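You operate a simulated robot arm through the tools that you are given. There is no shell and no other tool. Be economical: measure what you need, move in short steps, check, and stop when the job is done.

You run a simulated robot arm. Do the job below in one go: nothing can be reset, and whatever is moved stays where it is left.

## Task
Pack the green bearing with 3 strokes of the grease pump and put it in the white tray.
Fine: set it in the metal dish, yellow clamp down before the strokes. Where these are worked on the way, their far stop is far enough and under half their travel is too little: yellow clamp.

Only the result counts: the job must be done as asked and must still hold three seconds after the hand-in. Knocking over, shifting, dropping, spilling or breaking anything else fails it.

## Robot
A 6-joint arm with a four-finger gripper on a trunk, on a base that drives. Base frame: it is fixed to the floor where the robot stands at the start and does not move with it; the origin is under the middle of the robot, x ahead of it, y to its left, z up; the surface under the hand at the start is at about z = 880. Readings come in mm, rad, newtons and seconds.
With the tool pointing down near the work surface it reaches from about 280 to 700 mm from the robot's upright axis, wherever it stands. Its first joint turns from -2.897 to 2.897 rad. Places, roughly: blue hoop [600, 0, 1100]; inside of the white tray [700, 300, 900]; metal dish [500, 0, 900]; pump lever [500, 100, 1000]; yellow clamp [500, 0, 1000]. Payload 3.43 kg.
Tool frame: the origin (TCP) lies between the finger pads and is the grasp point; the fingertips stand 30 mm ahead of it; z points along the fingers, y is the line along which they close. Largest opening 120 mm; the body of the gripper starts 85 mm behind the TCP.
Orientation is that of the tool frame in the base frame, as [roll, pitch, yaw] about the fixed x, y, z axes, in that order (R = Rz(yaw) Ry(pitch) Rx(roll)). With the fingers straight down and closing along the base's y, the tool's x points along the base's -x, its y along +y and its z along -z.

## Interface
- The arm moves only by the tool arm_command. Its argument "series" is a list of rows, each a list of 3 entries, a list of its own where there are three numbers: the shift along the tool's x, y, z in cm, then the turn, a rotation vector about the tool's x, y, z in rad, then the opening, from 0 (shut) to 1 (fully open). In form: [[[tx, ty, tz], [ax, ay, az], claw], ...]. A call has 1 to 20 rows; each row is the pose to reach, as a shift and turn from the pose commanded when the call began, along the tool's axes at that moment. Each row takes 0.2 s and may step no farther than 50 mm and 0.15 rad from the row before; otherwise, or with a gripper value out of range, the whole call is refused. A pose out of reach is approached as far as the arm can. The call stops where the force on the tool passes 90 N (or 10 N more than at its start, if that is more) or the arm is blocked; 0.2 s more then pass. Each finger halts on what it meets, pressing with about 40 N; the grip force reading is that of the motor and also rises with nothing between the fingers. The clock runs only during rows and for 0.2 s after the last one: add rows that repeat a pose to give the fingers time. The reply holds the time, the measured pose of the TCP, the force on the tool along the base axes, the opening and the grip force, in the units named above and with some noise, with the torque about the TCP (base axes, N m) and any sound that the robot's microphone picked up.
- Cameras (640 x 400 px; columns grow to the right, rows downward): "scene" is now at [53.2, 152, 1681.4]; the picture's right is [0.18, -0.98, 0.00], its down [-0.78, -0.14, -0.61] and it looks along [0.60, 0.11, -0.79] (base axes); focal length 291 px, centre (320, 200). "wrist" rides on the gripper at [71, -17, -121] in the tool frame; the picture's right is [0.23, 0.97, 0.00], its down [-0.81, 0.19, -0.55] and it looks along [-0.54, 0.13, 0.83] (tool axes); focal length 275 px, centre (320, 200). There is no depth. A picture from a camera that has moved, and an enlarged one, comes with that camera's place and axes in the base frame and with its lens.
- camera(camera): a new picture of that camera. It takes no simulated time.
- slide_trunk(by): slides the trunk up (or, below 0, down) by that many mm; the arm and the scene camera ride with it, the base frame stays. It gives what a move gives, with no picture.
- drive_base(legs): drives the robot by 1 to 6 legs, each [ahead, left, turn to the left] in mm, mm and rad, along the robot's own axes; the way and the turn of a leg run together, so that a leg with both is an arc; at most 1500 mm and 3.142 rad a leg. The arm and the cameras ride along, it lands a little off, and it stops where it bumps. It gives what a move gives.
- turn_head(pan, tilt): turns the head with the scene camera to pan (to the left, within 2.094 rad either way) and tilt (down, from -0.506 to 1.204), counted from straight ahead of the robot. It gives what a move gives.
- enlarge(camera, box): a new picture of the part [left, top, right, bottom] of that camera's present view, enlarged. It takes no simulated time.
- hand_in(): hands the job in; it is judged then, once.

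Work in short steps. Places have to be worked out from the pictures, the camera data and where the tool is seen: move nearer, look again, correct. Check each grasp and each placing, and mend what went wrong. You have 120 turns and 82 pictures in all, those below and enlarged ones among them. Open the gripper and draw the arm clear of the work before you hand the job in, unless the task says otherwise; then end with one line.

The tools are called after "Emit:" as a command line: name --argument value ..., lists and objects as JSON in quotes. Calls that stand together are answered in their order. arm_command: Moves the arm, as the interface text tells. Its arguments: {"type":"object","properties":{"series":{"type":"array","items":{"type":"array"}}},"required":["series"]} The other tools are called the same way: slide_trunk (by) slides the trunk up or down; drive_base (legs) drives the base; turn_head (pan, tilt) turns the head that bears the scene camera; camera (camera) takes a picture; enlarge (camera, box) takes an enlarged picture of a part of a camera's view; hand_in () hands the job in.

At the start:

```text
time_s: 0.0
ee_pos: [389.1, 285.5, 1316.2]
ee_rot: [3.141, 0.001, 3.139]
contact_force: [0.0, -0.1, -0.4]
moment: [0.03, -0.03, 0.0]
opening: 120.2
gripper_force: 0.1
trunk travel left (down, up): [-200.0, 240.0]
robot x, y, heading: [-0.2, 0.4, -0.003]
head pan, tilt: [0.182, 0.911]
```

scene: 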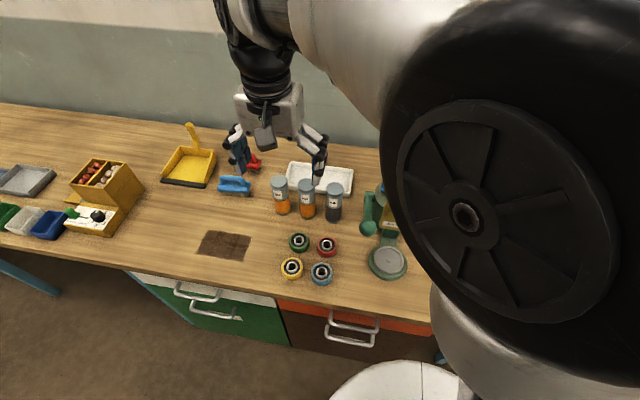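
wrist: 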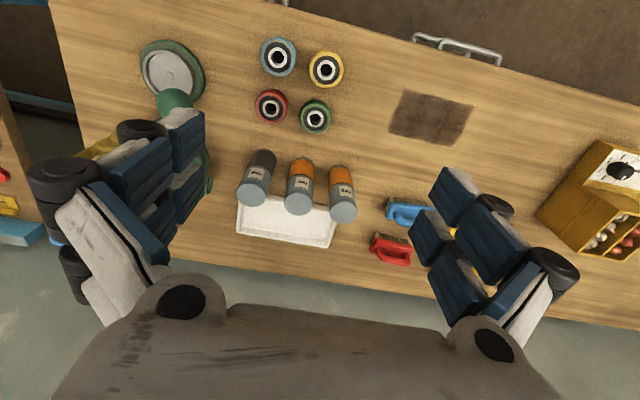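

The dish sits near [456, 29] and the green bearing near [481, 297], but the arm hides the pump. I'll shift the hand to the right at this height so the wrist camera can see it.

Emit:
arm_command --series '[[[0, -4, 0], [0, 0, 0], 1], [[0, -8, 0], [0, 0, 0], 1], [[0, -12, 0], [0, 0, 0], 1], [[0, -16, 0], [0, 0, 0], 1], [[2, -20, 0], [0, 0, 0], 1], [[4, -24, 0], [0, 0, 0], 1]]'

Emit:
camera --camera "wrist"

Emit:
camera --camera "scene"

```text
time_s: 1.4
ee_pos: [348.1, 42.6, 1320.3]
ee_rot: [-3.14, 0.003, -3.14]
contact_force: [0.6, 0.4, 0.0]
moment: [0.04, -0.02, -0.03]
opening: 119.7
gripper_force: 0.1
trunk travel left (down, up): [-200.0, 240.0]
robot x, y, heading: [-0.5, 0.6, -0.001]
head pan, tilt: [0.182, 0.911]
```

```text
79 pictures are left
camera wrist: at [277.1, 27.2, 1440.4], right [-0.23, 0.97, 0.0], down [0.81, 0.19, 0.55], along [0.54, 0.13, -0.83], focal length 275 px, centre (320, 200)
```

wrist: 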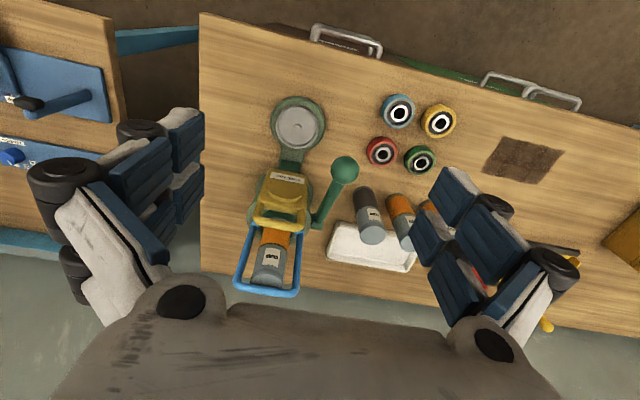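

```text
78 pictures are left
camera scene: at [52.6, 151.1, 1681.5], right [0.18, -0.98, 0.0], down [-0.78, -0.14, -0.61], along [0.6, 0.11, -0.79], focal length 291 px, centre (320, 200)
```

scene: 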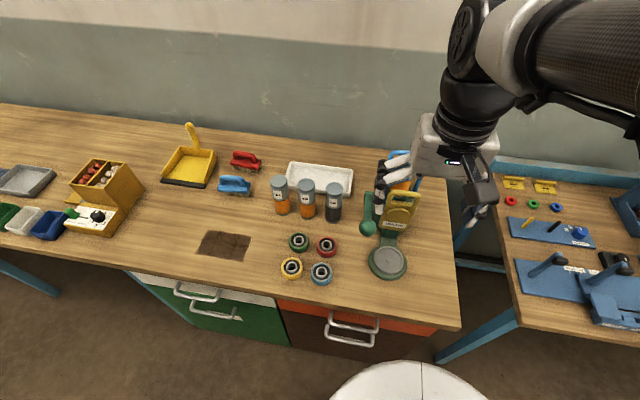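

The pump is in view now: dish at the front, yellow clamp above it, green-knobbed lever on the left, and a cartridge under a blue hoop. I'll zoom in to see the mechanism and read the labels.

Emit:
enlarge --camera "wrist" --box '[220, 80, 400, 300]'

Emit:
enlarge --camera "scene" --box '[260, 140, 440, 290]'

```text
1.82 times, centred on (310, 190) of wrist
camera zoom: at [277.1, 27.2, 1440.4], right [-0.23, 0.97, 0.0], down [0.81, 0.19, 0.55], along [0.54, 0.13, -0.83], focal length 500 px, centre (338, 218)
```

zoom: 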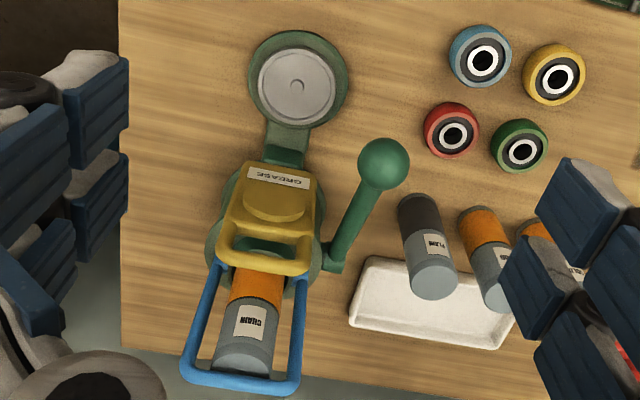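

```text
2.67 times, centred on (350, 215) of scene
camera zoom: at [52.6, 151.1, 1681.5], right [0.18, -0.98, 0.0], down [-0.78, -0.14, -0.61], along [0.6, 0.11, -0.79], focal length 777 px, centre (240, 160)
```

zoom: 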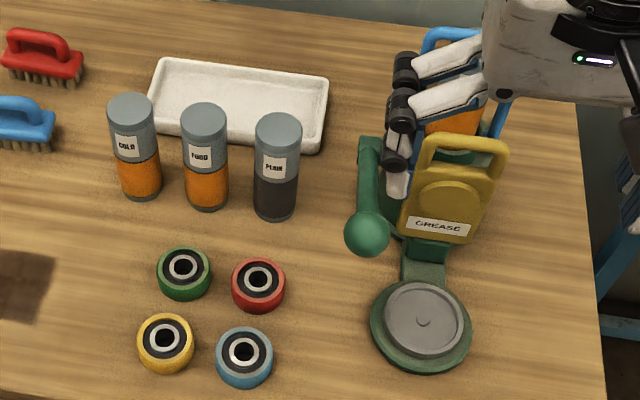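

The pump holds one cartridge (CHAIN), which I'll leave in place. By triangulation the knob is at about [449, 106, 1081], the clamp handle top at [538, 27, 1120], the dish at [468, 26] and the green bearing at [481, 297]. The knob and clamp crowd a vertical hand over the dish, so I'll work with the hand tilted 30° and move above the bearing that way.

Emit:
arm_command --series '[[[-2, 4.23, 0], [0, -0.131, 0], 0.7], [[-4, 8.46, 0], [0, -0.262, 0], 0.7], [[-6, 12.7, 0], [0, -0.393, 0], 0.7], [[-8, 16.9, 0], [0, -0.524, 0], 0.7], [[-10, 21.2, 0], [0, -0.524, 0], 0.7], [[-12, 25.4, 0], [0, -0.524, 0], 0.7], [[-12, 25.4, 4.5], [0, -0.524, 0], 0.7], [[-12, 25.4, 9], [0, -0.524, 0], 0.7], [[-12, 25.4, 13.5], [0, -0.524, 0], 0.7], [[-12, 25.4, 18], [0, -0.524, 0], 0.7], [[-12, 25.4, 22.5], [0, -0.524, 0], 0.7], [[-12, 25.4, 27], [0, -0.524, 0], 0.7]]'

Emit:
camera --camera "wrist"

Emit:
enlarge --camera "scene" --box '[260, 140, 440, 290]'

```text
time_s: 4.0
ee_pos: [468.4, 299.6, 1045.5]
ee_rot: [3.14, 0.524, 3.14]
contact_force: [0.2, 1.2, -0.2]
moment: [-0.02, -0.02, 0.01]
opening: 84.2
gripper_force: 0.1
trunk travel left (down, up): [-200.0, 240.0]
robot x, y, heading: [-0.3, 1.5, -0.0]
head pan, tilt: [0.182, 0.911]
```

```text
75 pictures are left
camera wrist: at [346.7, 283.6, 1113.8], right [-0.2, 0.97, -0.12], down [0.43, 0.19, 0.88], along [0.88, 0.13, -0.45], focal length 275 px, centre (320, 200)
```

wrist: 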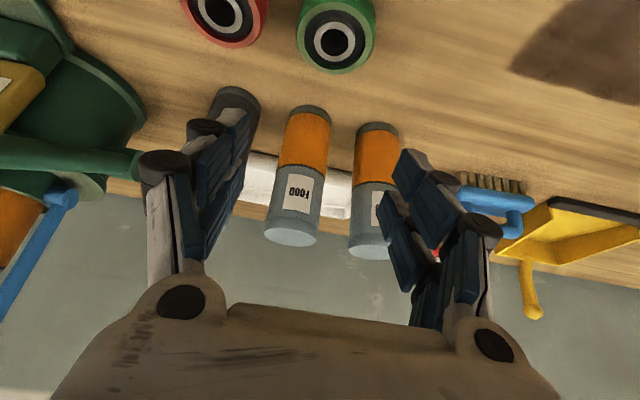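

```text
2.67 times, centred on (350, 215) of scene
camera zoom: at [54.1, 152.7, 1681.3], right [0.18, -0.98, 0.0], down [-0.78, -0.14, -0.61], along [0.6, 0.11, -0.79], focal length 777 px, centre (240, 160)
```

zoom: 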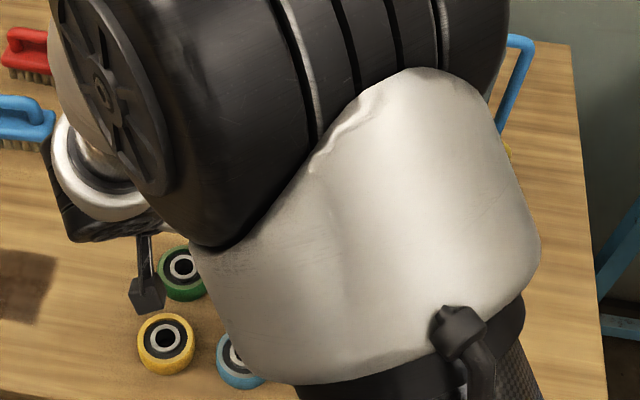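

The gap between the green and red bearings is only about 20 mm. I'll turn the hand 45° about the vertical, so the fingers come in on the free diagonal, and go down to z ≈ 960.

Emit:
arm_command --series '[[[0, 0, 0], [-0.065, 0, -0.113], 0.65], [[0, 0, 0], [-0.131, 0, -0.227], 0.65], [[0, 0, 0], [-0.196, 0, -0.34], 0.65], [[1.3, -0.3, 2.5], [-0.262, 0, -0.453], 0.65], [[2.6, -0.6, 5], [-0.327, 0, -0.567], 0.65], [[3.9, -1.0, 7.56], [-0.393, 0, -0.68], 0.65], [[3.9, -1.0, 7.56], [-0.393, 0, -0.68], 0.65]]'

Emit:
camera --camera "wrist"

Emit:
camera --camera "scene"

```text
time_s: 5.6
ee_pos: [422.4, 315.7, 970.0]
ee_rot: [-3.054, 0.444, -2.47]
contact_force: [-0.2, -0.2, -0.8]
moment: [-0.02, -0.04, -0.02]
opening: 77.8
gripper_force: 0.1
out of reach, approached as far as the arm can: row 5, 6, 7
trunk travel left (down, up): [-200.0, 240.0]
robot x, y, heading: [-1.1, 0.7, 0.003]
head pan, tilt: [0.182, 0.911]
```

```text
73 pictures are left
camera wrist: at [335.4, 238.1, 1048.5], right [-0.74, 0.65, -0.17], down [0.24, 0.5, 0.83], along [0.63, 0.57, -0.53], focal length 275 px, centre (320, 200)
```

wrist: 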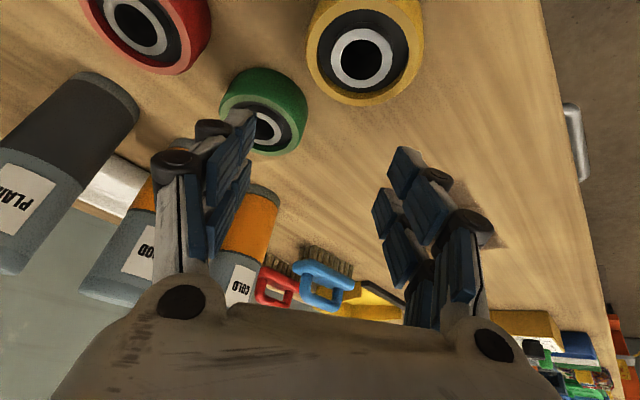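

```text
72 pictures are left
camera scene: at [51.8, 153.6, 1681.3], right [0.18, -0.98, 0.0], down [-0.78, -0.14, -0.61], along [0.6, 0.11, -0.79], focal length 291 px, centre (320, 200)
```

scene: 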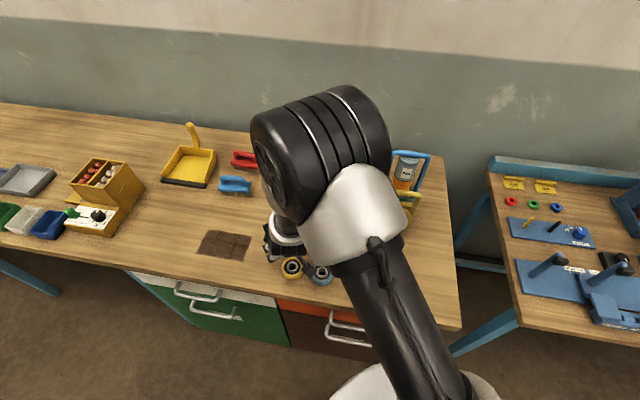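

That turned pose is out of reach because the tilted hand folds the arm too close to the robot. I'll lift the hand and back the base up 180 mm so the arm can stretch out more.

Emit:
arm_command --series '[[[-1.8, 0, -3.5], [0, 0, 0], 0.65], [[-3.6, 0, -7], [0, 0, 0], 0.65], [[-5.4, 0, -10.5], [0, 0, 0], 0.65]]'

Emit:
drive_base --legs '[[-180, 0, 0]]'

```text
time_s: 6.4
ee_pos: [419.5, 320.9, 1088.3]
ee_rot: [-3.051, 0.447, -2.46]
contact_force: [0.0, 0.2, -0.4]
moment: [0.0, -0.02, -0.05]
opening: 78.1
gripper_force: 0.0
trunk travel left (down, up): [-200.0, 240.0]
robot x, y, heading: [4.6, -1.1, 0.001]
head pan, tilt: [0.182, 0.911]
```

```text
time_s: 7.9
ee_pos: [240.6, 322.9, 1088.1]
ee_rot: [-3.057, 0.445, -2.473]
contact_force: [-0.4, 0.1, 0.7]
moment: [-0.04, -0.03, -0.01]
opening: 78.1
gripper_force: 0.0
trunk travel left (down, up): [-200.0, 240.0]
robot x, y, heading: [-177.5, 0.3, -0.002]
head pan, tilt: [0.182, 0.911]
```

With the base 180 mm back, I'll set the exact 30° tilt and 45° turn and place the TCP above the green bearing at [472, 290, 980].

Emit:
arm_command --series '[[[-1.65, -2.59, 3.01], [-0.069, -0.041, -0.05], 0.65], [[-3.3, -5.18, 6.02], [-0.138, -0.083, -0.1], 0.65], [[-4.95, -7.77, 9.03], [-0.138, -0.083, -0.1], 0.65], [[-6.6, -10.35, 12.04], [-0.138, -0.083, -0.1], 0.65], [[-8.25, -12.94, 15.05], [-0.138, -0.083, -0.1], 0.65], [[-9.9, -15.53, 18.07], [-0.138, -0.083, -0.1], 0.65], [[-9.9, -15.53, 18.07], [-0.138, -0.083, -0.1], 0.65]]'

Emit:
camera --camera "wrist"

Emit:
camera --camera "scene"

```text
time_s: 9.5
ee_pos: [473.5, 291.0, 978.5]
ee_rot: [-3.14, 0.523, -2.356]
contact_force: [0.7, 0.2, 0.4]
moment: [0.04, 0.0, 0.01]
opening: 77.9
gripper_force: 0.0
trunk travel left (down, up): [-200.0, 240.0]
robot x, y, heading: [-175.3, -1.1, -0.003]
head pan, tilt: [0.182, 0.911]
```

```text
71 pictures are left
camera wrist: at [400.4, 192.4, 1047.5], right [-0.83, 0.55, -0.12], down [0.16, 0.44, 0.88], along [0.53, 0.71, -0.45], focal length 275 px, centre (320, 200)
```

wrist: 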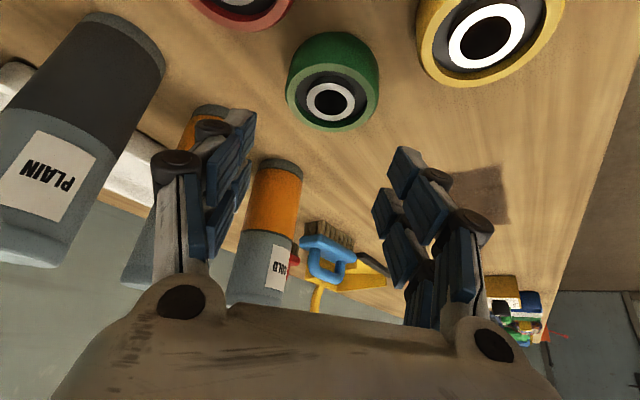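

```text
70 pictures are left
camera scene: at [-126.2, 152.0, 1681.5], right [0.18, -0.98, 0.0], down [-0.78, -0.14, -0.61], along [0.6, 0.11, -0.79], focal length 291 px, centre (320, 200)
```

scene: 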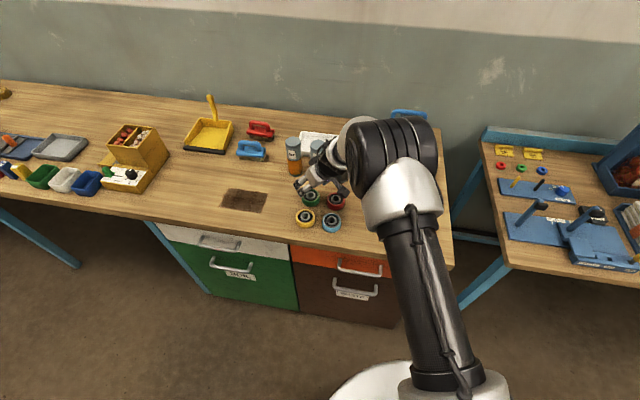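

The bearing is confirmed at [481, 297] and lies between the fingers along the free diagonal. I'll descend to TCP z ≈ 914.

Emit:
arm_command --series '[[[1.2, 0, 2], [0, 0, 0], 0.65], [[2.4, 0, 4], [0, 0, 0], 0.65], [[3.37, 0, 5.5], [0, 0, 0], 0.65], [[3.37, 0, 5.5], [0, 0, 0], 0.65]]'

Emit:
camera --camera "wrist"

```text
time_s: 10.5
ee_pos: [472.5, 286.9, 914.4]
ee_rot: [3.141, 0.524, -2.354]
contact_force: [0.0, 2.6, 3.1]
moment: [0.1, 0.08, -0.05]
opening: 78.1
gripper_force: 0.1
trunk travel left (down, up): [-200.0, 240.0]
robot x, y, heading: [-178.5, 1.0, -0.004]
head pan, tilt: [0.182, 0.911]
```

```text
69 pictures are left
camera wrist: at [399.4, 189.0, 982.0], right [-0.83, 0.55, -0.12], down [0.16, 0.44, 0.88], along [0.53, 0.71, -0.45], focal length 275 px, centre (320, 200)
```

wrist: 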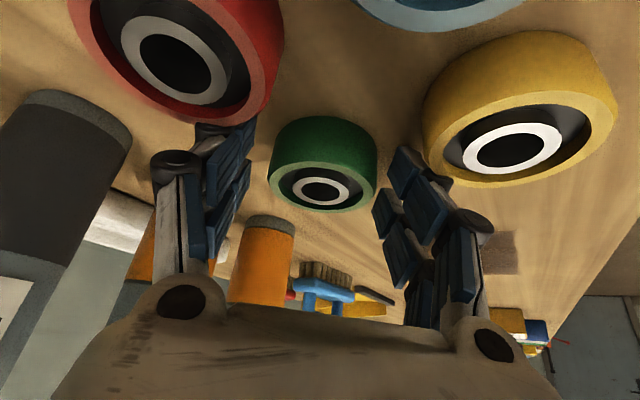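

The bearing is centred between the fingers, and its top is at about z = 909. Closing the gripper.

Emit:
arm_command --series '[[[0, 0, 0], [0, 0, 0], 0.45], [[0, 0, 0], [0, 0, 0], 0.4], [[0, 0, 0], [0, 0, 0], 0.4], [[0, 0, 0], [0, 0, 0], 0.4]]'

Emit:
camera --camera "wrist"

```text
time_s: 11.5
ee_pos: [472.7, 288.0, 915.0]
ee_rot: [-3.14, 0.527, -2.351]
contact_force: [-6.4, 6.0, 20.6]
moment: [0.5, 0.48, 0.09]
opening: 60.9
gripper_force: 39.9
trunk travel left (down, up): [-200.0, 240.0]
robot x, y, heading: [-179.0, 0.1, -0.001]
head pan, tilt: [0.182, 0.911]
```

```text
68 pictures are left
camera wrist: at [398.3, 189.3, 984.2], right [-0.83, 0.55, -0.12], down [0.16, 0.44, 0.89], along [0.53, 0.72, -0.45], focal length 275 px, centre (320, 200)
```

wrist: 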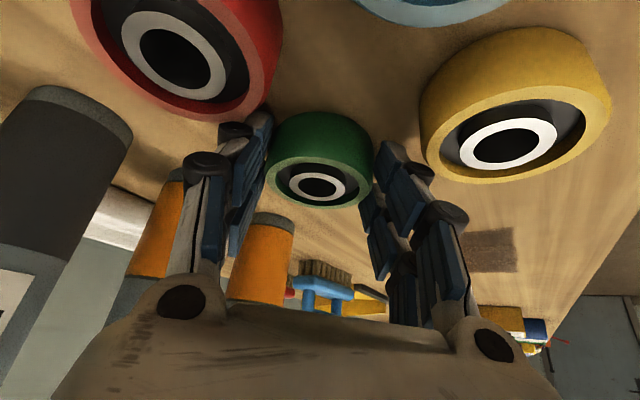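

The bearing is gripped at 61 mm. I'll lift it 150 mm straight up.

Emit:
arm_command --series '[[[-1, 0, -1.73], [0, 0, 0], 0.4], [[-3, 0, -5.2], [0, 0, 0], 0.4], [[-5, 0, -8.66], [0, 0, 0], 0.4], [[-7.5, 0, -13], [0, 0, 0], 0.4], [[-7.5, 0, -13], [0, 0, 0], 0.4]]'

Emit:
camera --camera "wrist"

Emit:
enlarge --camera "scene" --box '[280, 90, 460, 240]'

```text
time_s: 12.7
ee_pos: [469.0, 288.2, 1063.6]
ee_rot: [-3.141, 0.522, -2.354]
contact_force: [0.6, -0.2, -2.9]
moment: [0.0, 0.03, 0.01]
opening: 61.0
gripper_force: 40.1
trunk travel left (down, up): [-200.0, 240.0]
robot x, y, heading: [-181.9, 1.8, 0.001]
head pan, tilt: [0.182, 0.911]
```

```text
67 pictures are left
camera wrist: at [395.2, 190.0, 1131.5], right [-0.83, 0.55, -0.11], down [0.17, 0.44, 0.88], along [0.53, 0.71, -0.45], focal length 275 px, centre (320, 200)
```

wrist: 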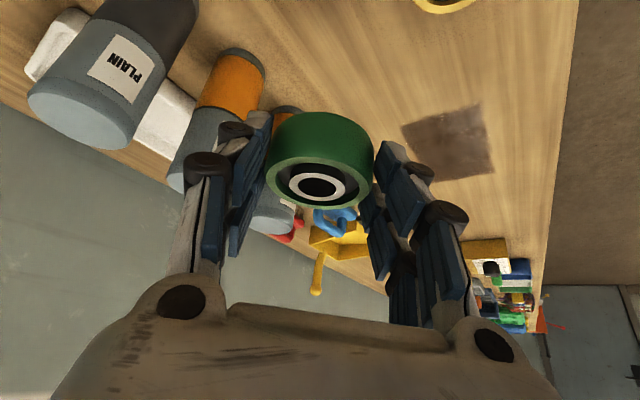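

```text
2.67 times, centred on (370, 165) of scene
camera zoom: at [-124.2, 152.4, 1681.2], right [0.18, -0.98, 0.0], down [-0.78, -0.14, -0.61], along [0.6, 0.11, -0.79], focal length 777 px, centre (187, 293)
```

zoom: 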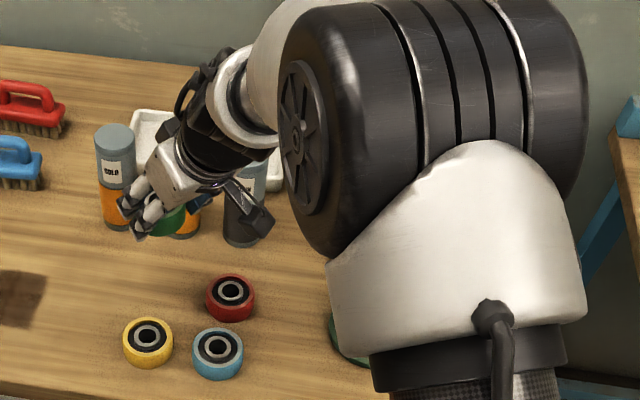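

The bearing is secure. I'll turn the hand back to face forward and move in front of the pump at [350, 26, 1064] for a close look.

Emit:
arm_command --series '[[[3.33, -1.44, -1.93], [0.056, 0, 0.097], 0.4], [[6.66, -2.88, -3.86], [0.112, 0, 0.194], 0.4], [[9.99, -4.32, -5.79], [0.168, 0, 0.291], 0.4], [[13.3, -5.76, -7.72], [0.224, 0, 0.388], 0.4], [[16.6, -7.2, -9.65], [0.28, 0, 0.485], 0.4], [[20, -8.64, -11.6], [0.336, 0, 0.582], 0.4], [[23.3, -10.1, -13.5], [0.393, 0, 0.68], 0.4], [[23.3, -10.1, -13.5], [0.393, 0, 0.68], 0.4]]'

Emit:
camera --camera "wrist"

Emit:
camera --camera "scene"

```text
time_s: 14.5
ee_pos: [351.6, 27.6, 1065.5]
ee_rot: [-3.14, 0.523, -3.138]
contact_force: [1.0, 1.5, -2.4]
moment: [-0.01, 0.04, -0.04]
opening: 60.6
gripper_force: 40.4
trunk travel left (down, up): [-200.0, 240.0]
robot x, y, heading: [-179.4, 0.4, 0.002]
head pan, tilt: [0.182, 0.911]
```

```text
65 pictures are left
camera wrist: at [229.5, 10.4, 1134.3], right [-0.2, 0.97, -0.12], down [0.43, 0.19, 0.88], along [0.88, 0.13, -0.45], focal length 275 px, centre (320, 200)
```

wrist: 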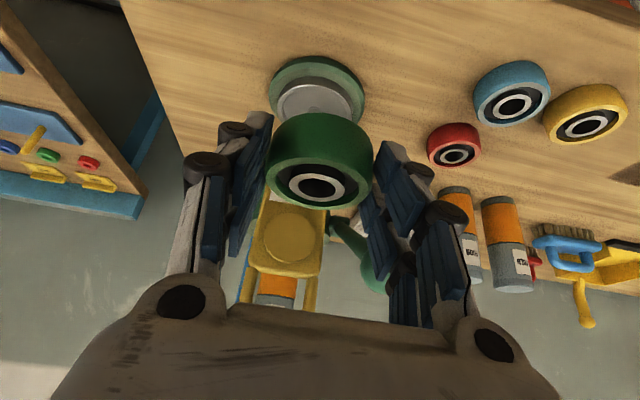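

```text
64 pictures are left
camera scene: at [-124.9, 152.7, 1681.3], right [0.18, -0.98, 0.0], down [-0.78, -0.14, -0.61], along [0.6, 0.11, -0.79], focal length 291 px, centre (320, 200)
```

scene: 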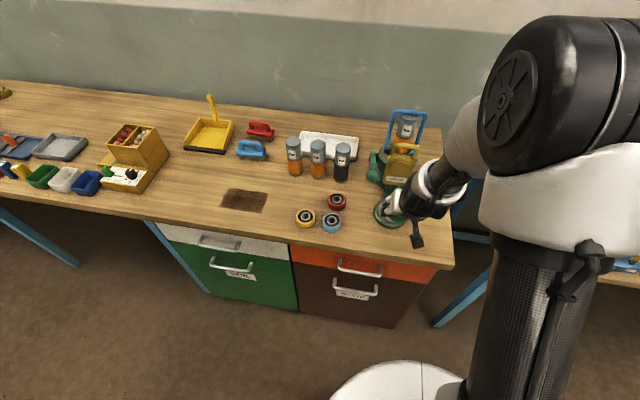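

I want a precise dish position and the clamp's shape, so I'll zoom on both views.

Emit:
enlarge --camera "scene" --box '[355, 95, 455, 245]'

Emit:
enlarge --camera "wrist" --box '[220, 40, 420, 310]'

```text
2.67 times, centred on (405, 170) of scene
camera zoom: at [-124.9, 152.7, 1681.3], right [0.18, -0.98, 0.0], down [-0.78, -0.14, -0.61], along [0.6, 0.11, -0.79], focal length 777 px, centre (93, 280)
```

zoom: 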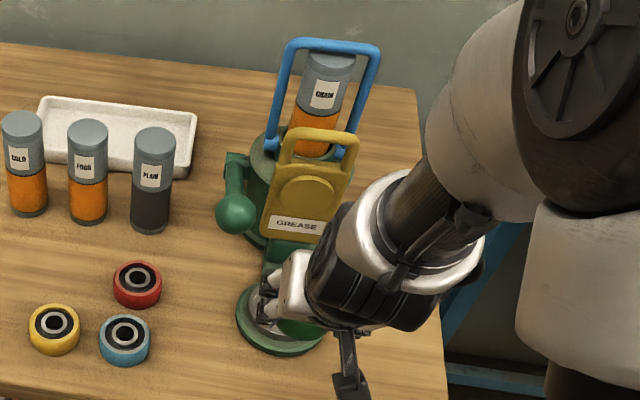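

```text
1.48 times, centred on (320, 175) of wrist
camera zoom: at [229.5, 10.4, 1134.3], right [-0.2, 0.97, -0.12], down [0.43, 0.19, 0.88], along [0.88, 0.13, -0.45], focal length 408 px, centre (320, 237)
```

zoom: 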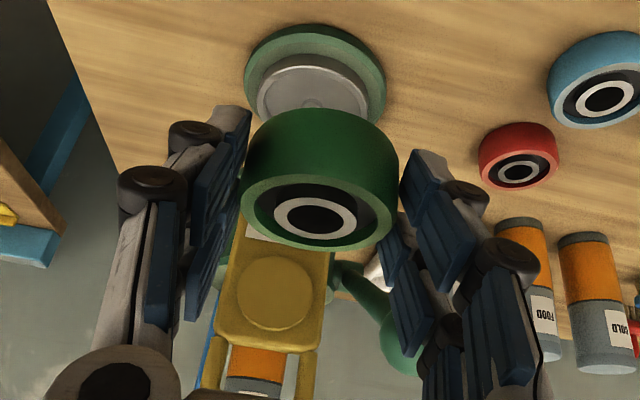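

The dish disc is centred near [466, 26] at z ≈ 900. The bearing centre sits 13 mm ahead of the TCP, with its bottom 35 mm below it. I'll lower in front of the pump first, then slide in over the dish to clear the knob.

Emit:
arm_command --series '[[[0.65, -0.16, 3.7], [0, 0, 0], 0.4], [[1.3, -0.16, 7.3], [0, 0, 0], 0.4], [[1.96, -0.16, 11], [0, 0, 0], 0.4], [[-0.7, -0.16, 12.7], [0, 0, 0], 0.4], [[-3.36, -0.16, 14.47], [0, 0, 0], 0.4], [[-3.36, -0.16, 14.47], [0, 0, 0], 0.4]]'

Emit:
camera --camera "wrist"

Emit:
enlarge --camera "scene" --box '[355, 95, 455, 245]'

```text
time_s: 15.9
ee_pos: [452.1, 26.4, 956.4]
ee_rot: [3.14, 0.524, -3.14]
contact_force: [-0.7, 0.4, -2.2]
moment: [-0.02, 0.03, 0.01]
opening: 60.8
gripper_force: 40.0
trunk travel left (down, up): [-200.0, 240.0]
robot x, y, heading: [-182.8, 1.3, 0.002]
head pan, tilt: [0.182, 0.911]
```

```text
61 pictures are left
camera wrist: at [331.0, 8.9, 1025.1], right [-0.2, 0.97, -0.12], down [0.43, 0.19, 0.88], along [0.88, 0.13, -0.45], focal length 275 px, centre (320, 200)
```

wrist: 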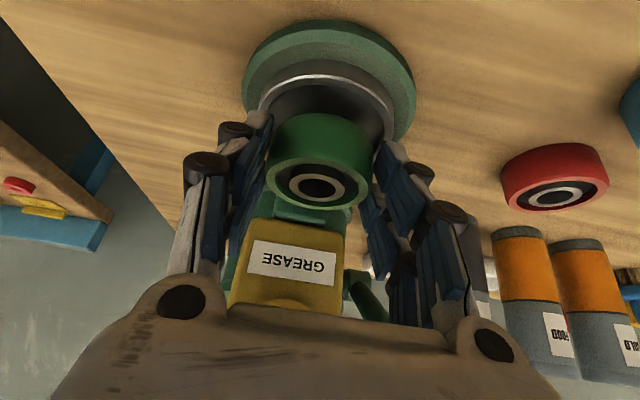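

```text
2.67 times, centred on (405, 170) of scene
camera zoom: at [-125.6, 152.0, 1681.4], right [0.18, -0.98, 0.0], down [-0.78, -0.14, -0.61], along [0.6, 0.11, -0.79], focal length 777 px, centre (93, 280)
```

zoom: 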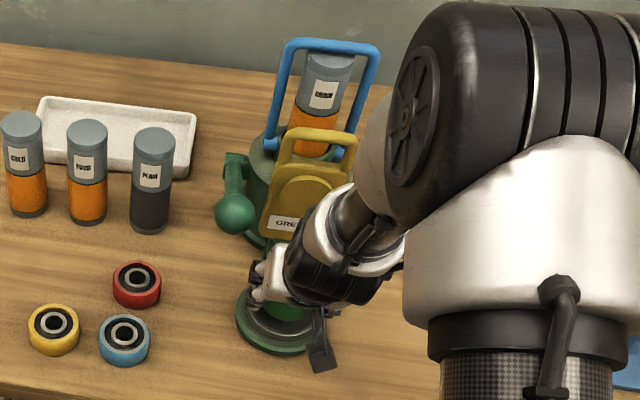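

The bearing is over the bowl and centred. I'll lower it in small steps and watch the vertical force.

Emit:
arm_command --series '[[[0.3, 0, 0.8], [0, 0, 0], 0.4], [[0.65, 0, 1.3], [0, 0, 0], 0.4], [[0.8, 0, 1.56], [0, 0, 0], 0.4], [[0.8, 0, 1.56], [0, 0, 0], 0.4]]'

```text
time_s: 16.9
ee_pos: [454.7, 25.2, 945.1]
ee_rot: [3.141, 0.537, -3.139]
contact_force: [-7.8, 1.1, 37.0]
moment: [0.29, 0.55, -0.05]
opening: 60.7
gripper_force: 39.4
trunk travel left (down, up): [-200.0, 240.0]
robot x, y, heading: [-178.3, -0.7, 0.0]
head pan, tilt: [0.182, 0.911]
```

It touched at TCP z ≈ 945, a little higher than I expected. I'll check whether it is on the floor of the bowl or on its rim.

Emit:
enlarge --camera "wrist" --box '[220, 40, 420, 240]'

Emit:
enlarge --camera "scene" --box '[375, 160, 455, 240]'

```text
2.00 times, centred on (320, 140) of wrist
camera zoom: at [332.5, 8.7, 1011.9], right [-0.2, 0.97, -0.12], down [0.41, 0.19, 0.89], along [0.89, 0.13, -0.44], focal length 551 px, centre (320, 320)
```

zoom: 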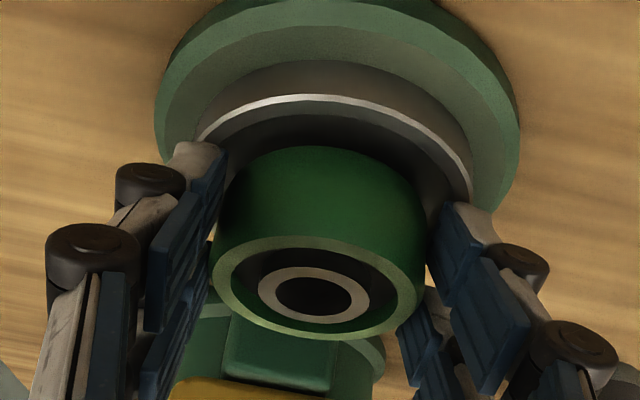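

```text
5.00 times, centred on (415, 200) of scene
camera zoom: at [-130.5, 151.9, 1681.9], right [0.18, -0.98, 0.0], down [-0.78, -0.14, -0.61], along [0.6, 0.11, -0.79], focal length 1457 px, centre (-155, 200)
```

zoom: 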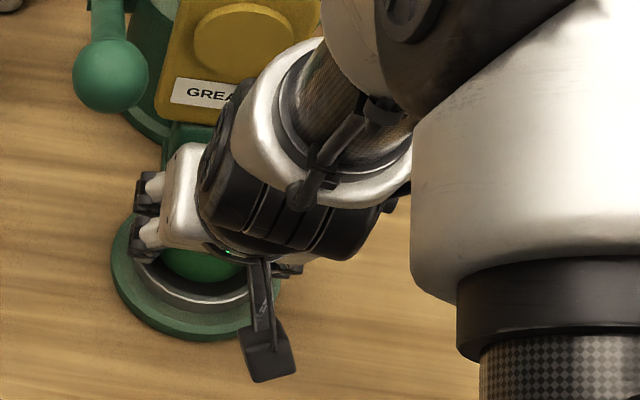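

The fingertips seem to rest on the bowl's rim, with the bearing already inside it a few millimetres above the floor. I'll ease off 3 mm and open the fingers gently so it settles flat.

Emit:
arm_command --series '[[[-0.25, 0, -0.45], [0, 0, 0], 0.4], [[-0.35, 0, -0.6], [0, 0, 0], 0.4]]'

```text
time_s: 17.5
ee_pos: [455.0, 24.2, 944.9]
ee_rot: [3.141, 0.523, -3.14]
contact_force: [5.1, 0.4, 9.0]
moment: [0.51, -0.14, -0.25]
opening: 60.9
gripper_force: 40.4
trunk travel left (down, up): [-200.0, 240.0]
robot x, y, heading: [-177.9, 0.7, 0.004]
head pan, tilt: [0.182, 0.911]
```

Emit:
arm_command --series '[[[0, 0, 0], [0, 0, 0], 0.55], [[0, 0, 0], [0, 0, 0], 0.62], [[0, 0, 0], [0, 0, 0], 0.66], [[0, 0, 0], [0, 0, 0], 0.66]]'

Emit:
enlarge --camera "wrist" --box '[220, 40, 420, 240]'

```text
time_s: 18.5
ee_pos: [453.6, 24.0, 946.5]
ee_rot: [3.141, 0.523, -3.14]
contact_force: [0.0, -0.5, 0.6]
moment: [-0.01, 0.02, -0.01]
opening: 79.4
gripper_force: 0.1
trunk travel left (down, up): [-200.0, 240.0]
robot x, y, heading: [-174.9, -2.4, -0.001]
head pan, tilt: [0.182, 0.911]
```

```text
2.00 times, centred on (320, 140) of wrist
camera zoom: at [332.5, 8.1, 1014.6], right [-0.2, 0.97, -0.12], down [0.43, 0.19, 0.88], along [0.88, 0.13, -0.45], focal length 551 px, centre (320, 320)
```

zoom: 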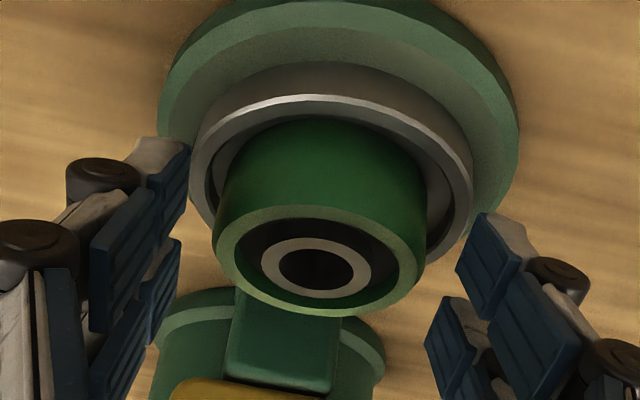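

The bearing sits flat in the bowl with its top at about z = 930. I'll back out along the fingers, rise to about z = 1230, turn vertical and close the gripper for the clamp.

Emit:
arm_command --series '[[[0, 0, -3], [0, 0, 0], 0.66], [[0, 0, -6.5], [0, 0, 0], 0.66], [[0, 0, -10], [0, 0, 0], 0.66], [[-2.4, 0, -14.2], [0, 0.13, 0], 0.4], [[-4.8, 0, -18.4], [0, 0.262, 0], 0.2], [[-7.3, 0, -22.7], [0, 0.393, 0], 0], [[-9.8, 0, -27], [0, 0.524, 0], 0], [[-9.8, 0, -27], [0, 0.524, 0], 0]]'

Emit:
drive_base --legs '[[170, 0, 0]]'

Emit:
camera --camera "wrist"

Emit:
camera --camera "scene"

```text
time_s: 20.3
ee_pos: [403.1, 25.7, 1229.3]
ee_rot: [-3.139, 0.0, -3.139]
contact_force: [0.2, 0.2, 0.8]
moment: [0.02, 0.01, 0.01]
opening: 0.0
gripper_force: 5.8
trunk travel left (down, up): [-200.0, 240.0]
robot x, y, heading: [-178.1, 2.2, 0.004]
head pan, tilt: [0.182, 0.911]
```

```text
time_s: 21.8
ee_pos: [578.2, 25.7, 1227.4]
ee_rot: [3.14, 0.001, -3.139]
contact_force: [0.3, 0.2, 0.4]
moment: [0.02, 0.02, 0.01]
opening: 0.0
gripper_force: 33.3
trunk travel left (down, up): [-200.0, 240.0]
robot x, y, heading: [-5.1, -2.6, -0.004]
head pan, tilt: [0.182, 0.911]
```

```text
56 pictures are left
camera wrist: at [507.1, 9.4, 1347.8], right [-0.23, 0.97, 0.0], down [0.81, 0.19, 0.55], along [0.54, 0.13, -0.83], focal length 275 px, centre (320, 200)
```

wrist: 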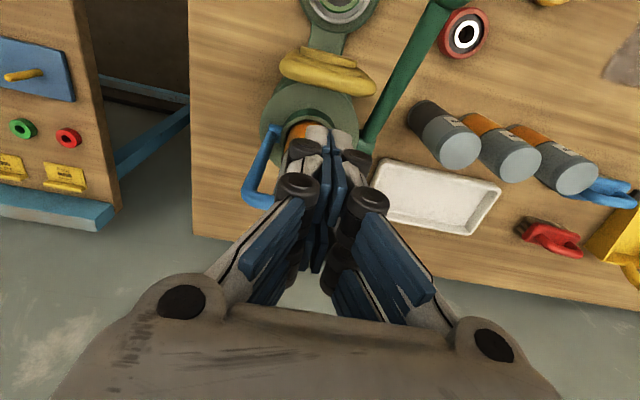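

```text
55 pictures are left
camera scene: at [48.9, 152.1, 1681.3], right [0.18, -0.98, 0.0], down [-0.78, -0.14, -0.61], along [0.6, 0.11, -0.79], focal length 291 px, centre (320, 200)
```

scene: 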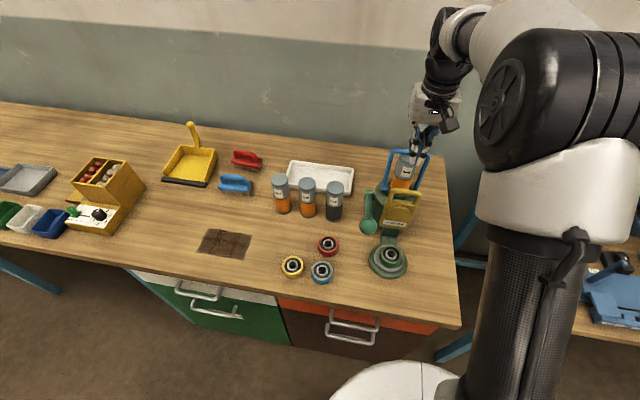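

I now have a top-down view of the clamp and cartridge. I'll zoom in to fix the gap behind the handle.

Emit:
enlarge --camera "wrist" --box '[230, 0, 410, 220]'

Emit:
enlarge --camera "scene" --box '[350, 110, 450, 290]'

```text
1.82 times, centred on (320, 110) of wrist
camera zoom: at [507.1, 9.4, 1347.8], right [-0.23, 0.97, 0.0], down [0.81, 0.19, 0.55], along [0.54, 0.13, -0.83], focal length 500 px, centre (320, 364)
```

zoom: 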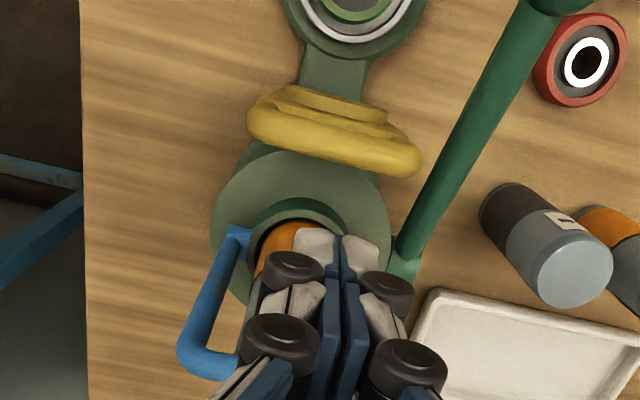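

```text
2.22 times, centred on (400, 200) of scene
camera zoom: at [48.9, 152.1, 1681.3], right [0.18, -0.98, 0.0], down [-0.78, -0.14, -0.61], along [0.6, 0.11, -0.79], focal length 648 px, centre (142, 200)
```

zoom: 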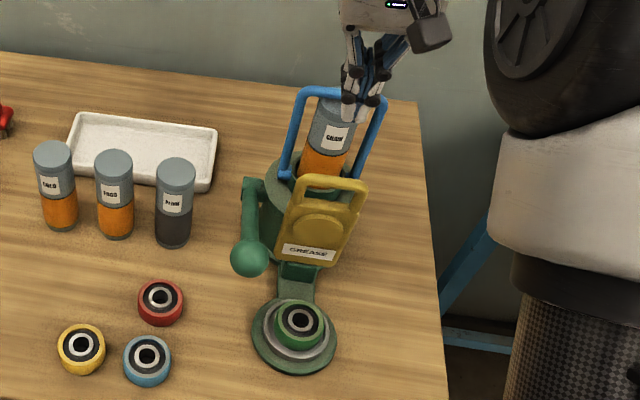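

The handle bar runs along y from -9 to 62 at x ≈ 542, z ≈ 1124, with the cartridge front at x ≈ 590. I'll lower the closed fingers into the gap at x ≈ 568, tips just below the bar.

Emit:
arm_command --series '[[[1.0, 0, 0], [0, 0, 0], 0], [[1.0, 0, 3.5], [0, 0, 0], 0], [[1.0, 0, 7], [0, 0, 0], 0], [[1.0, 0, 9], [0, 0, 0], 0], [[1.0, 0, 10.9], [0, 0, 0], 0], [[1.0, 0, 10.9], [0, 0, 0], 0]]'

Emit:
enlarge --camera "scene" --box '[350, 110, 450, 290]'

Emit:
camera --camera "wrist"

```text
time_s: 22.9
ee_pos: [575.3, 25.9, 1141.3]
ee_rot: [-3.141, 0.026, -3.138]
contact_force: [0.8, 0.2, -2.2]
moment: [-0.01, 0.02, 0.0]
opening: 0.1
gripper_force: 33.8
trunk travel left (down, up): [-200.0, 240.0]
robot x, y, heading: [-2.2, 3.4, 0.003]
head pan, tilt: [0.182, 0.911]
stopped in row 5: the force on the tool passed its limit at 110 N (the readings are from after the stop); the commanded pose is now the measured one
```

```text
2.22 times, centred on (400, 200) of scene
camera zoom: at [50.1, 152.2, 1680.8], right [0.18, -0.98, 0.0], down [-0.78, -0.14, -0.61], along [0.6, 0.11, -0.79], focal length 648 px, centre (142, 200)
```

zoom: 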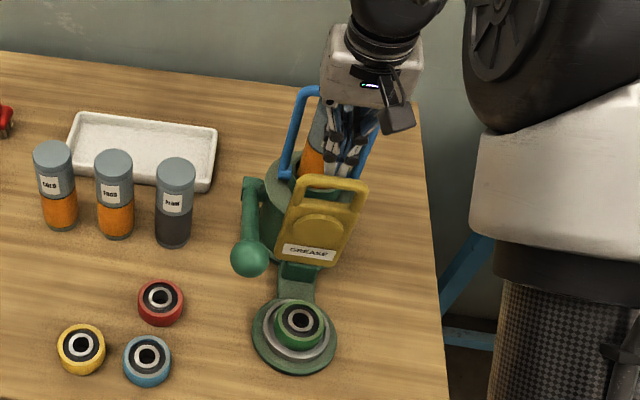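

```text
51 pictures are left
camera wrist: at [502.2, 8.2, 1259.2], right [-0.23, 0.97, -0.01], down [0.8, 0.19, 0.57], along [0.56, 0.13, -0.82], focal length 275 px, centre (320, 200)
```

wrist: 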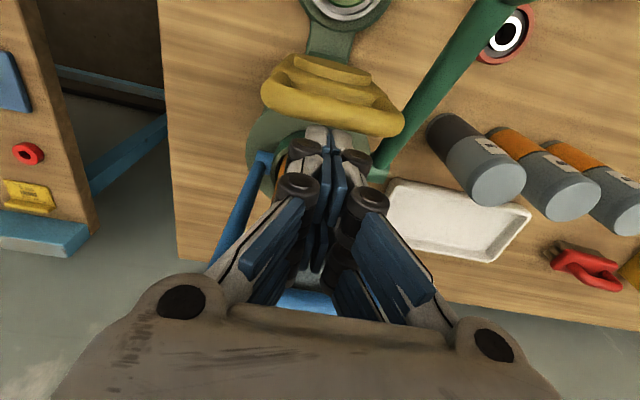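

The downward move stopped on a sudden force at z ≈ 1130, yet the pictures show nothing displaced and the force is gone. I'll straighten the hand and probe down in small steps.

Emit:
arm_command --series '[[[0, 0, 0], [0, 0.026, 0], 0], [[0, 0, 0.4], [0, 0.026, 0], 0], [[0, 0, 0.8], [0, 0.026, 0], 0], [[0, 0, 0.8], [0, 0.026, 0], 0]]'

Emit:
enlarge --camera "wrist" --box '[230, 20, 410, 240]'

```text
time_s: 23.9
ee_pos: [574.6, 24.0, 1134.8]
ee_rot: [3.14, 0.004, -3.141]
contact_force: [-0.1, 0.5, -0.4]
moment: [0.02, -0.04, -0.02]
opening: 0.1
gripper_force: 33.3
trunk travel left (down, up): [-200.0, 240.0]
robot x, y, heading: [-5.8, -1.1, 0.002]
head pan, tilt: [0.182, 0.911]
```

```text
1.82 times, centred on (320, 130) of wrist
camera zoom: at [503.8, 7.6, 1255.3], right [-0.23, 0.97, 0.0], down [0.81, 0.19, 0.56], along [0.54, 0.13, -0.83], focal length 500 px, centre (320, 327)
```

zoom: 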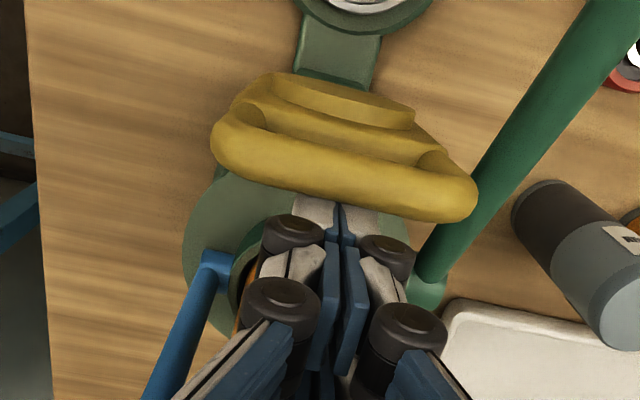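

No contact now at x = 575, so the earlier touch was the back edge of the handle bar. I'll go 3 mm further back and continue down to z ≈ 1115.

Emit:
arm_command --series '[[[-0.4, 0, 0], [0, 0, 0], 0], [[-0.4, 0, 0.7], [0, 0, 0], 0], [[-0.4, 0, 1.4], [0, 0, 0], 0], [[-0.4, 0, 2.0], [0, 0, 0], 0], [[-0.4, 0, 2.0], [0, 0, 0], 0]]'

```text
time_s: 25.1
ee_pos: [578.7, 24.4, 1115.1]
ee_rot: [3.142, 0.004, -3.14]
contact_force: [0.0, -0.5, 0.1]
moment: [0.01, -0.02, 0.01]
opening: 0.0
gripper_force: 33.0
trunk travel left (down, up): [-200.0, 240.0]
robot x, y, heading: [-3.5, -0.3, -0.003]
head pan, tilt: [0.182, 0.911]
```

I'm behind and below the bar with no contact. I'll pull toward the robot 50 mm in small steps.

Emit:
arm_command --series '[[[1.2, 0, 0], [0, 0, 0], 0], [[2.2, 0, 0], [0, 0, 0], 0], [[3.2, 0, 0], [0, 0, 0], 0], [[4.2, 0, 0], [0, 0, 0], 0], [[5.2, 0, 0], [0, 0, 0], 0]]'

Emit:
enlarge --camera "scene" --box '[350, 110, 450, 290]'

```text
time_s: 26.3
ee_pos: [526.0, 25.0, 1115.7]
ee_rot: [-3.141, 0.003, -3.14]
contact_force: [0.4, 0.3, 0.8]
moment: [-0.04, -0.01, -0.01]
opening: 0.0
gripper_force: 33.4
trunk travel left (down, up): [-200.0, 240.0]
robot x, y, heading: [-8.4, -0.5, 0.002]
head pan, tilt: [0.182, 0.911]
```

```text
2.22 times, centred on (400, 200) of scene
camera zoom: at [47.0, 152.1, 1681.4], right [0.18, -0.98, 0.0], down [-0.78, -0.14, -0.61], along [0.6, 0.11, -0.79], focal length 648 px, centre (142, 200)
```

zoom: 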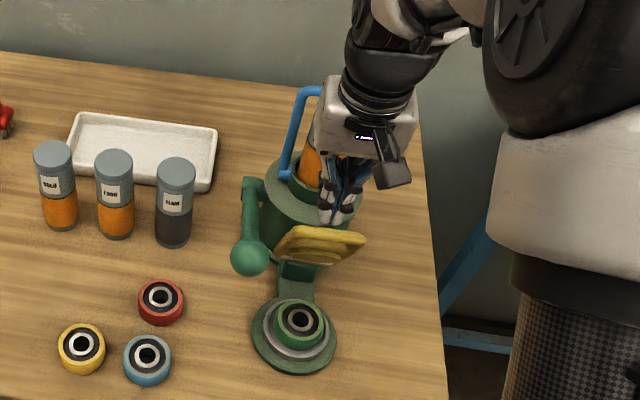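

The clamp has tipped forward with almost no force. I'll use the wrist view to see where the bar is.

Emit:
camera --camera "wrist"

Emit:
enlarge --camera "scene" --box '[370, 180, 420, 250]'

```text
48 pictures are left
camera wrist: at [454.9, 7.7, 1236.6], right [-0.23, 0.97, 0.0], down [0.81, 0.19, 0.56], along [0.54, 0.13, -0.83], focal length 275 px, centre (320, 200)
```

wrist: 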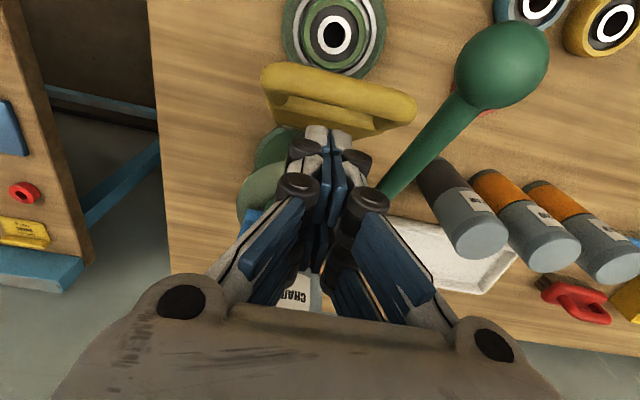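

```text
5.71 times, centred on (395, 215) of scene
camera zoom: at [47.0, 152.1, 1681.4], right [0.18, -0.98, 0.0], down [-0.78, -0.14, -0.61], along [0.6, 0.11, -0.79], focal length 1665 px, centre (-109, 114)
```

zoom: 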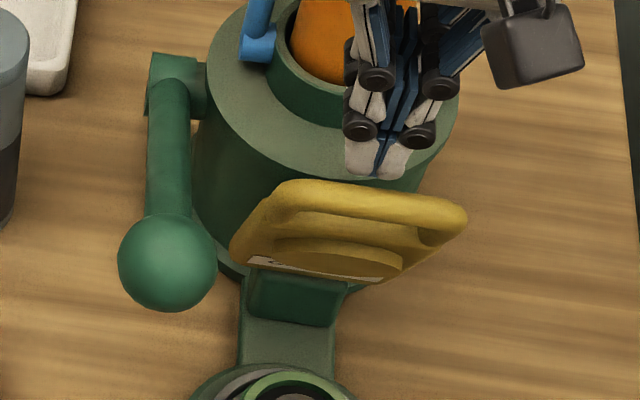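

The bar is now around [476, 26, 1108], so the hinge is near [545, 970]. I'll keep pushing on the back of the plate with the closed fingertips along the arc, to about 60°.

Emit:
arm_command --series '[[[-0.2, 0, 2.1], [0, 0, 0], 0], [[0, 0, 3.8], [0, 0, 0], 0], [[2.1, 0, 3.8], [0, 0, 0], 0], [[3.6, 0, 4.2], [0, 0, 0], 0], [[4.8, 0, 5.2], [0, 0, 0], 0], [[5.8, 0, 6.6], [0, 0, 0], 0], [[6.6, 0, 8], [0, 0, 0], 0]]'

Emit:
enlarge --camera "scene" --box '[350, 130, 450, 290]'

Emit:
camera --camera "wrist"

```text
time_s: 27.9
ee_pos: [461.1, 24.7, 1035.5]
ee_rot: [-3.141, 0.003, -3.14]
contact_force: [-0.4, -0.3, 0.0]
moment: [-0.03, -0.02, 0.0]
opening: 0.0
gripper_force: 33.3
trunk travel left (down, up): [-200.0, 240.0]
robot x, y, heading: [-2.5, -0.6, 0.003]
head pan, tilt: [0.182, 0.911]
```

```text
2.50 times, centred on (400, 210) of scene
camera zoom: at [47.4, 152.2, 1681.4], right [0.18, -0.98, 0.0], down [-0.78, -0.14, -0.61], along [0.6, 0.11, -0.79], focal length 729 px, centre (120, 175)
```

zoom: 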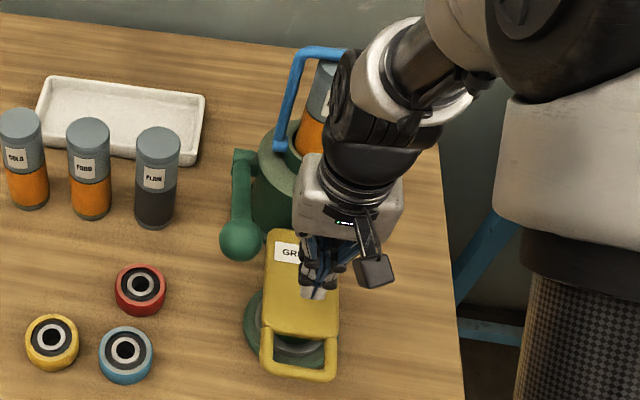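

```text
45 pictures are left
camera wrist: at [389.1, 8.5, 1155.8], right [-0.23, 0.97, 0.0], down [0.81, 0.19, 0.56], along [0.54, 0.13, -0.83], focal length 275 px, centre (320, 200)
```

wrist: 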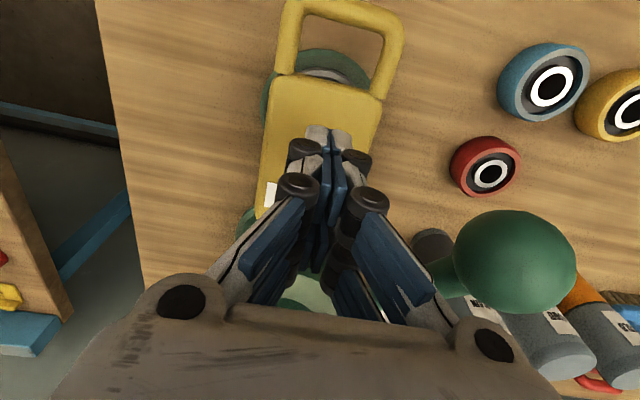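

The clamp has swung down over the bearing, with its bar at about [378, 25, 960]. I'll press gently on the plate to make sure it is at its stop.

Emit:
arm_command --series '[[[1.5, 0, 1.5], [0, 0, 0], 0], [[2.0, 0, 3.0], [0, 0, 0], 0], [[2.0, 0, 4.0], [0, 0, 0], 0], [[2.0, 0, 4.5], [0, 0, 0], 0], [[2.0, 0, 4.5], [0, 0, 0], 0]]'

```text
time_s: 29.1
ee_pos: [441.6, 24.9, 990.4]
ee_rot: [-3.141, 0.004, -3.139]
contact_force: [0.1, 0.0, 0.3]
moment: [0.02, -0.01, 0.03]
opening: 0.0
gripper_force: 33.8
trunk travel left (down, up): [-200.0, 240.0]
robot x, y, heading: [-3.2, -1.4, 0.003]
head pan, tilt: [0.182, 0.911]
```

Emit:
arm_command --series '[[[0, 0, 0.4], [0, 0, 0], 0], [[0, 0, 0.8], [0, 0, 0], 0], [[0, 0, 1.2], [0, 0, 0], 0], [[0, 0, 1.2], [0, 0, 0], 0]]'

Emit:
camera --camera "wrist"

```text
time_s: 30.1
ee_pos: [440.4, 24.9, 981.4]
ee_rot: [3.141, 0.011, -3.137]
contact_force: [-5.1, 3.3, 43.9]
moment: [0.11, 0.25, -0.03]
opening: 5.8
gripper_force: 33.2
trunk travel left (down, up): [-200.0, 240.0]
robot x, y, heading: [-9.0, 0.9, 0.003]
head pan, tilt: [0.182, 0.911]
```

```text
44 pictures are left
camera wrist: at [368.7, 8.8, 1100.7], right [-0.23, 0.97, 0.0], down [0.81, 0.19, 0.56], along [0.55, 0.13, -0.83], focal length 275 px, centre (320, 200)
```

wrist: 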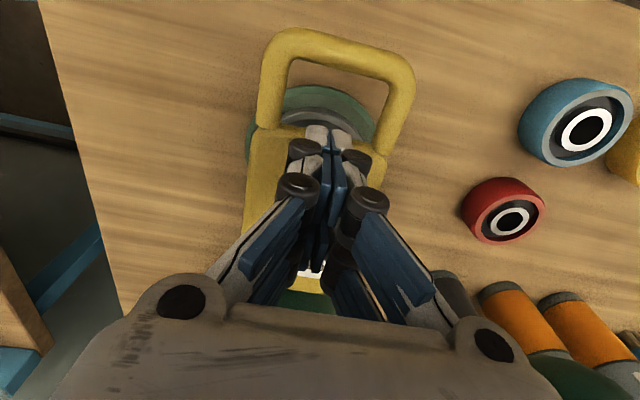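

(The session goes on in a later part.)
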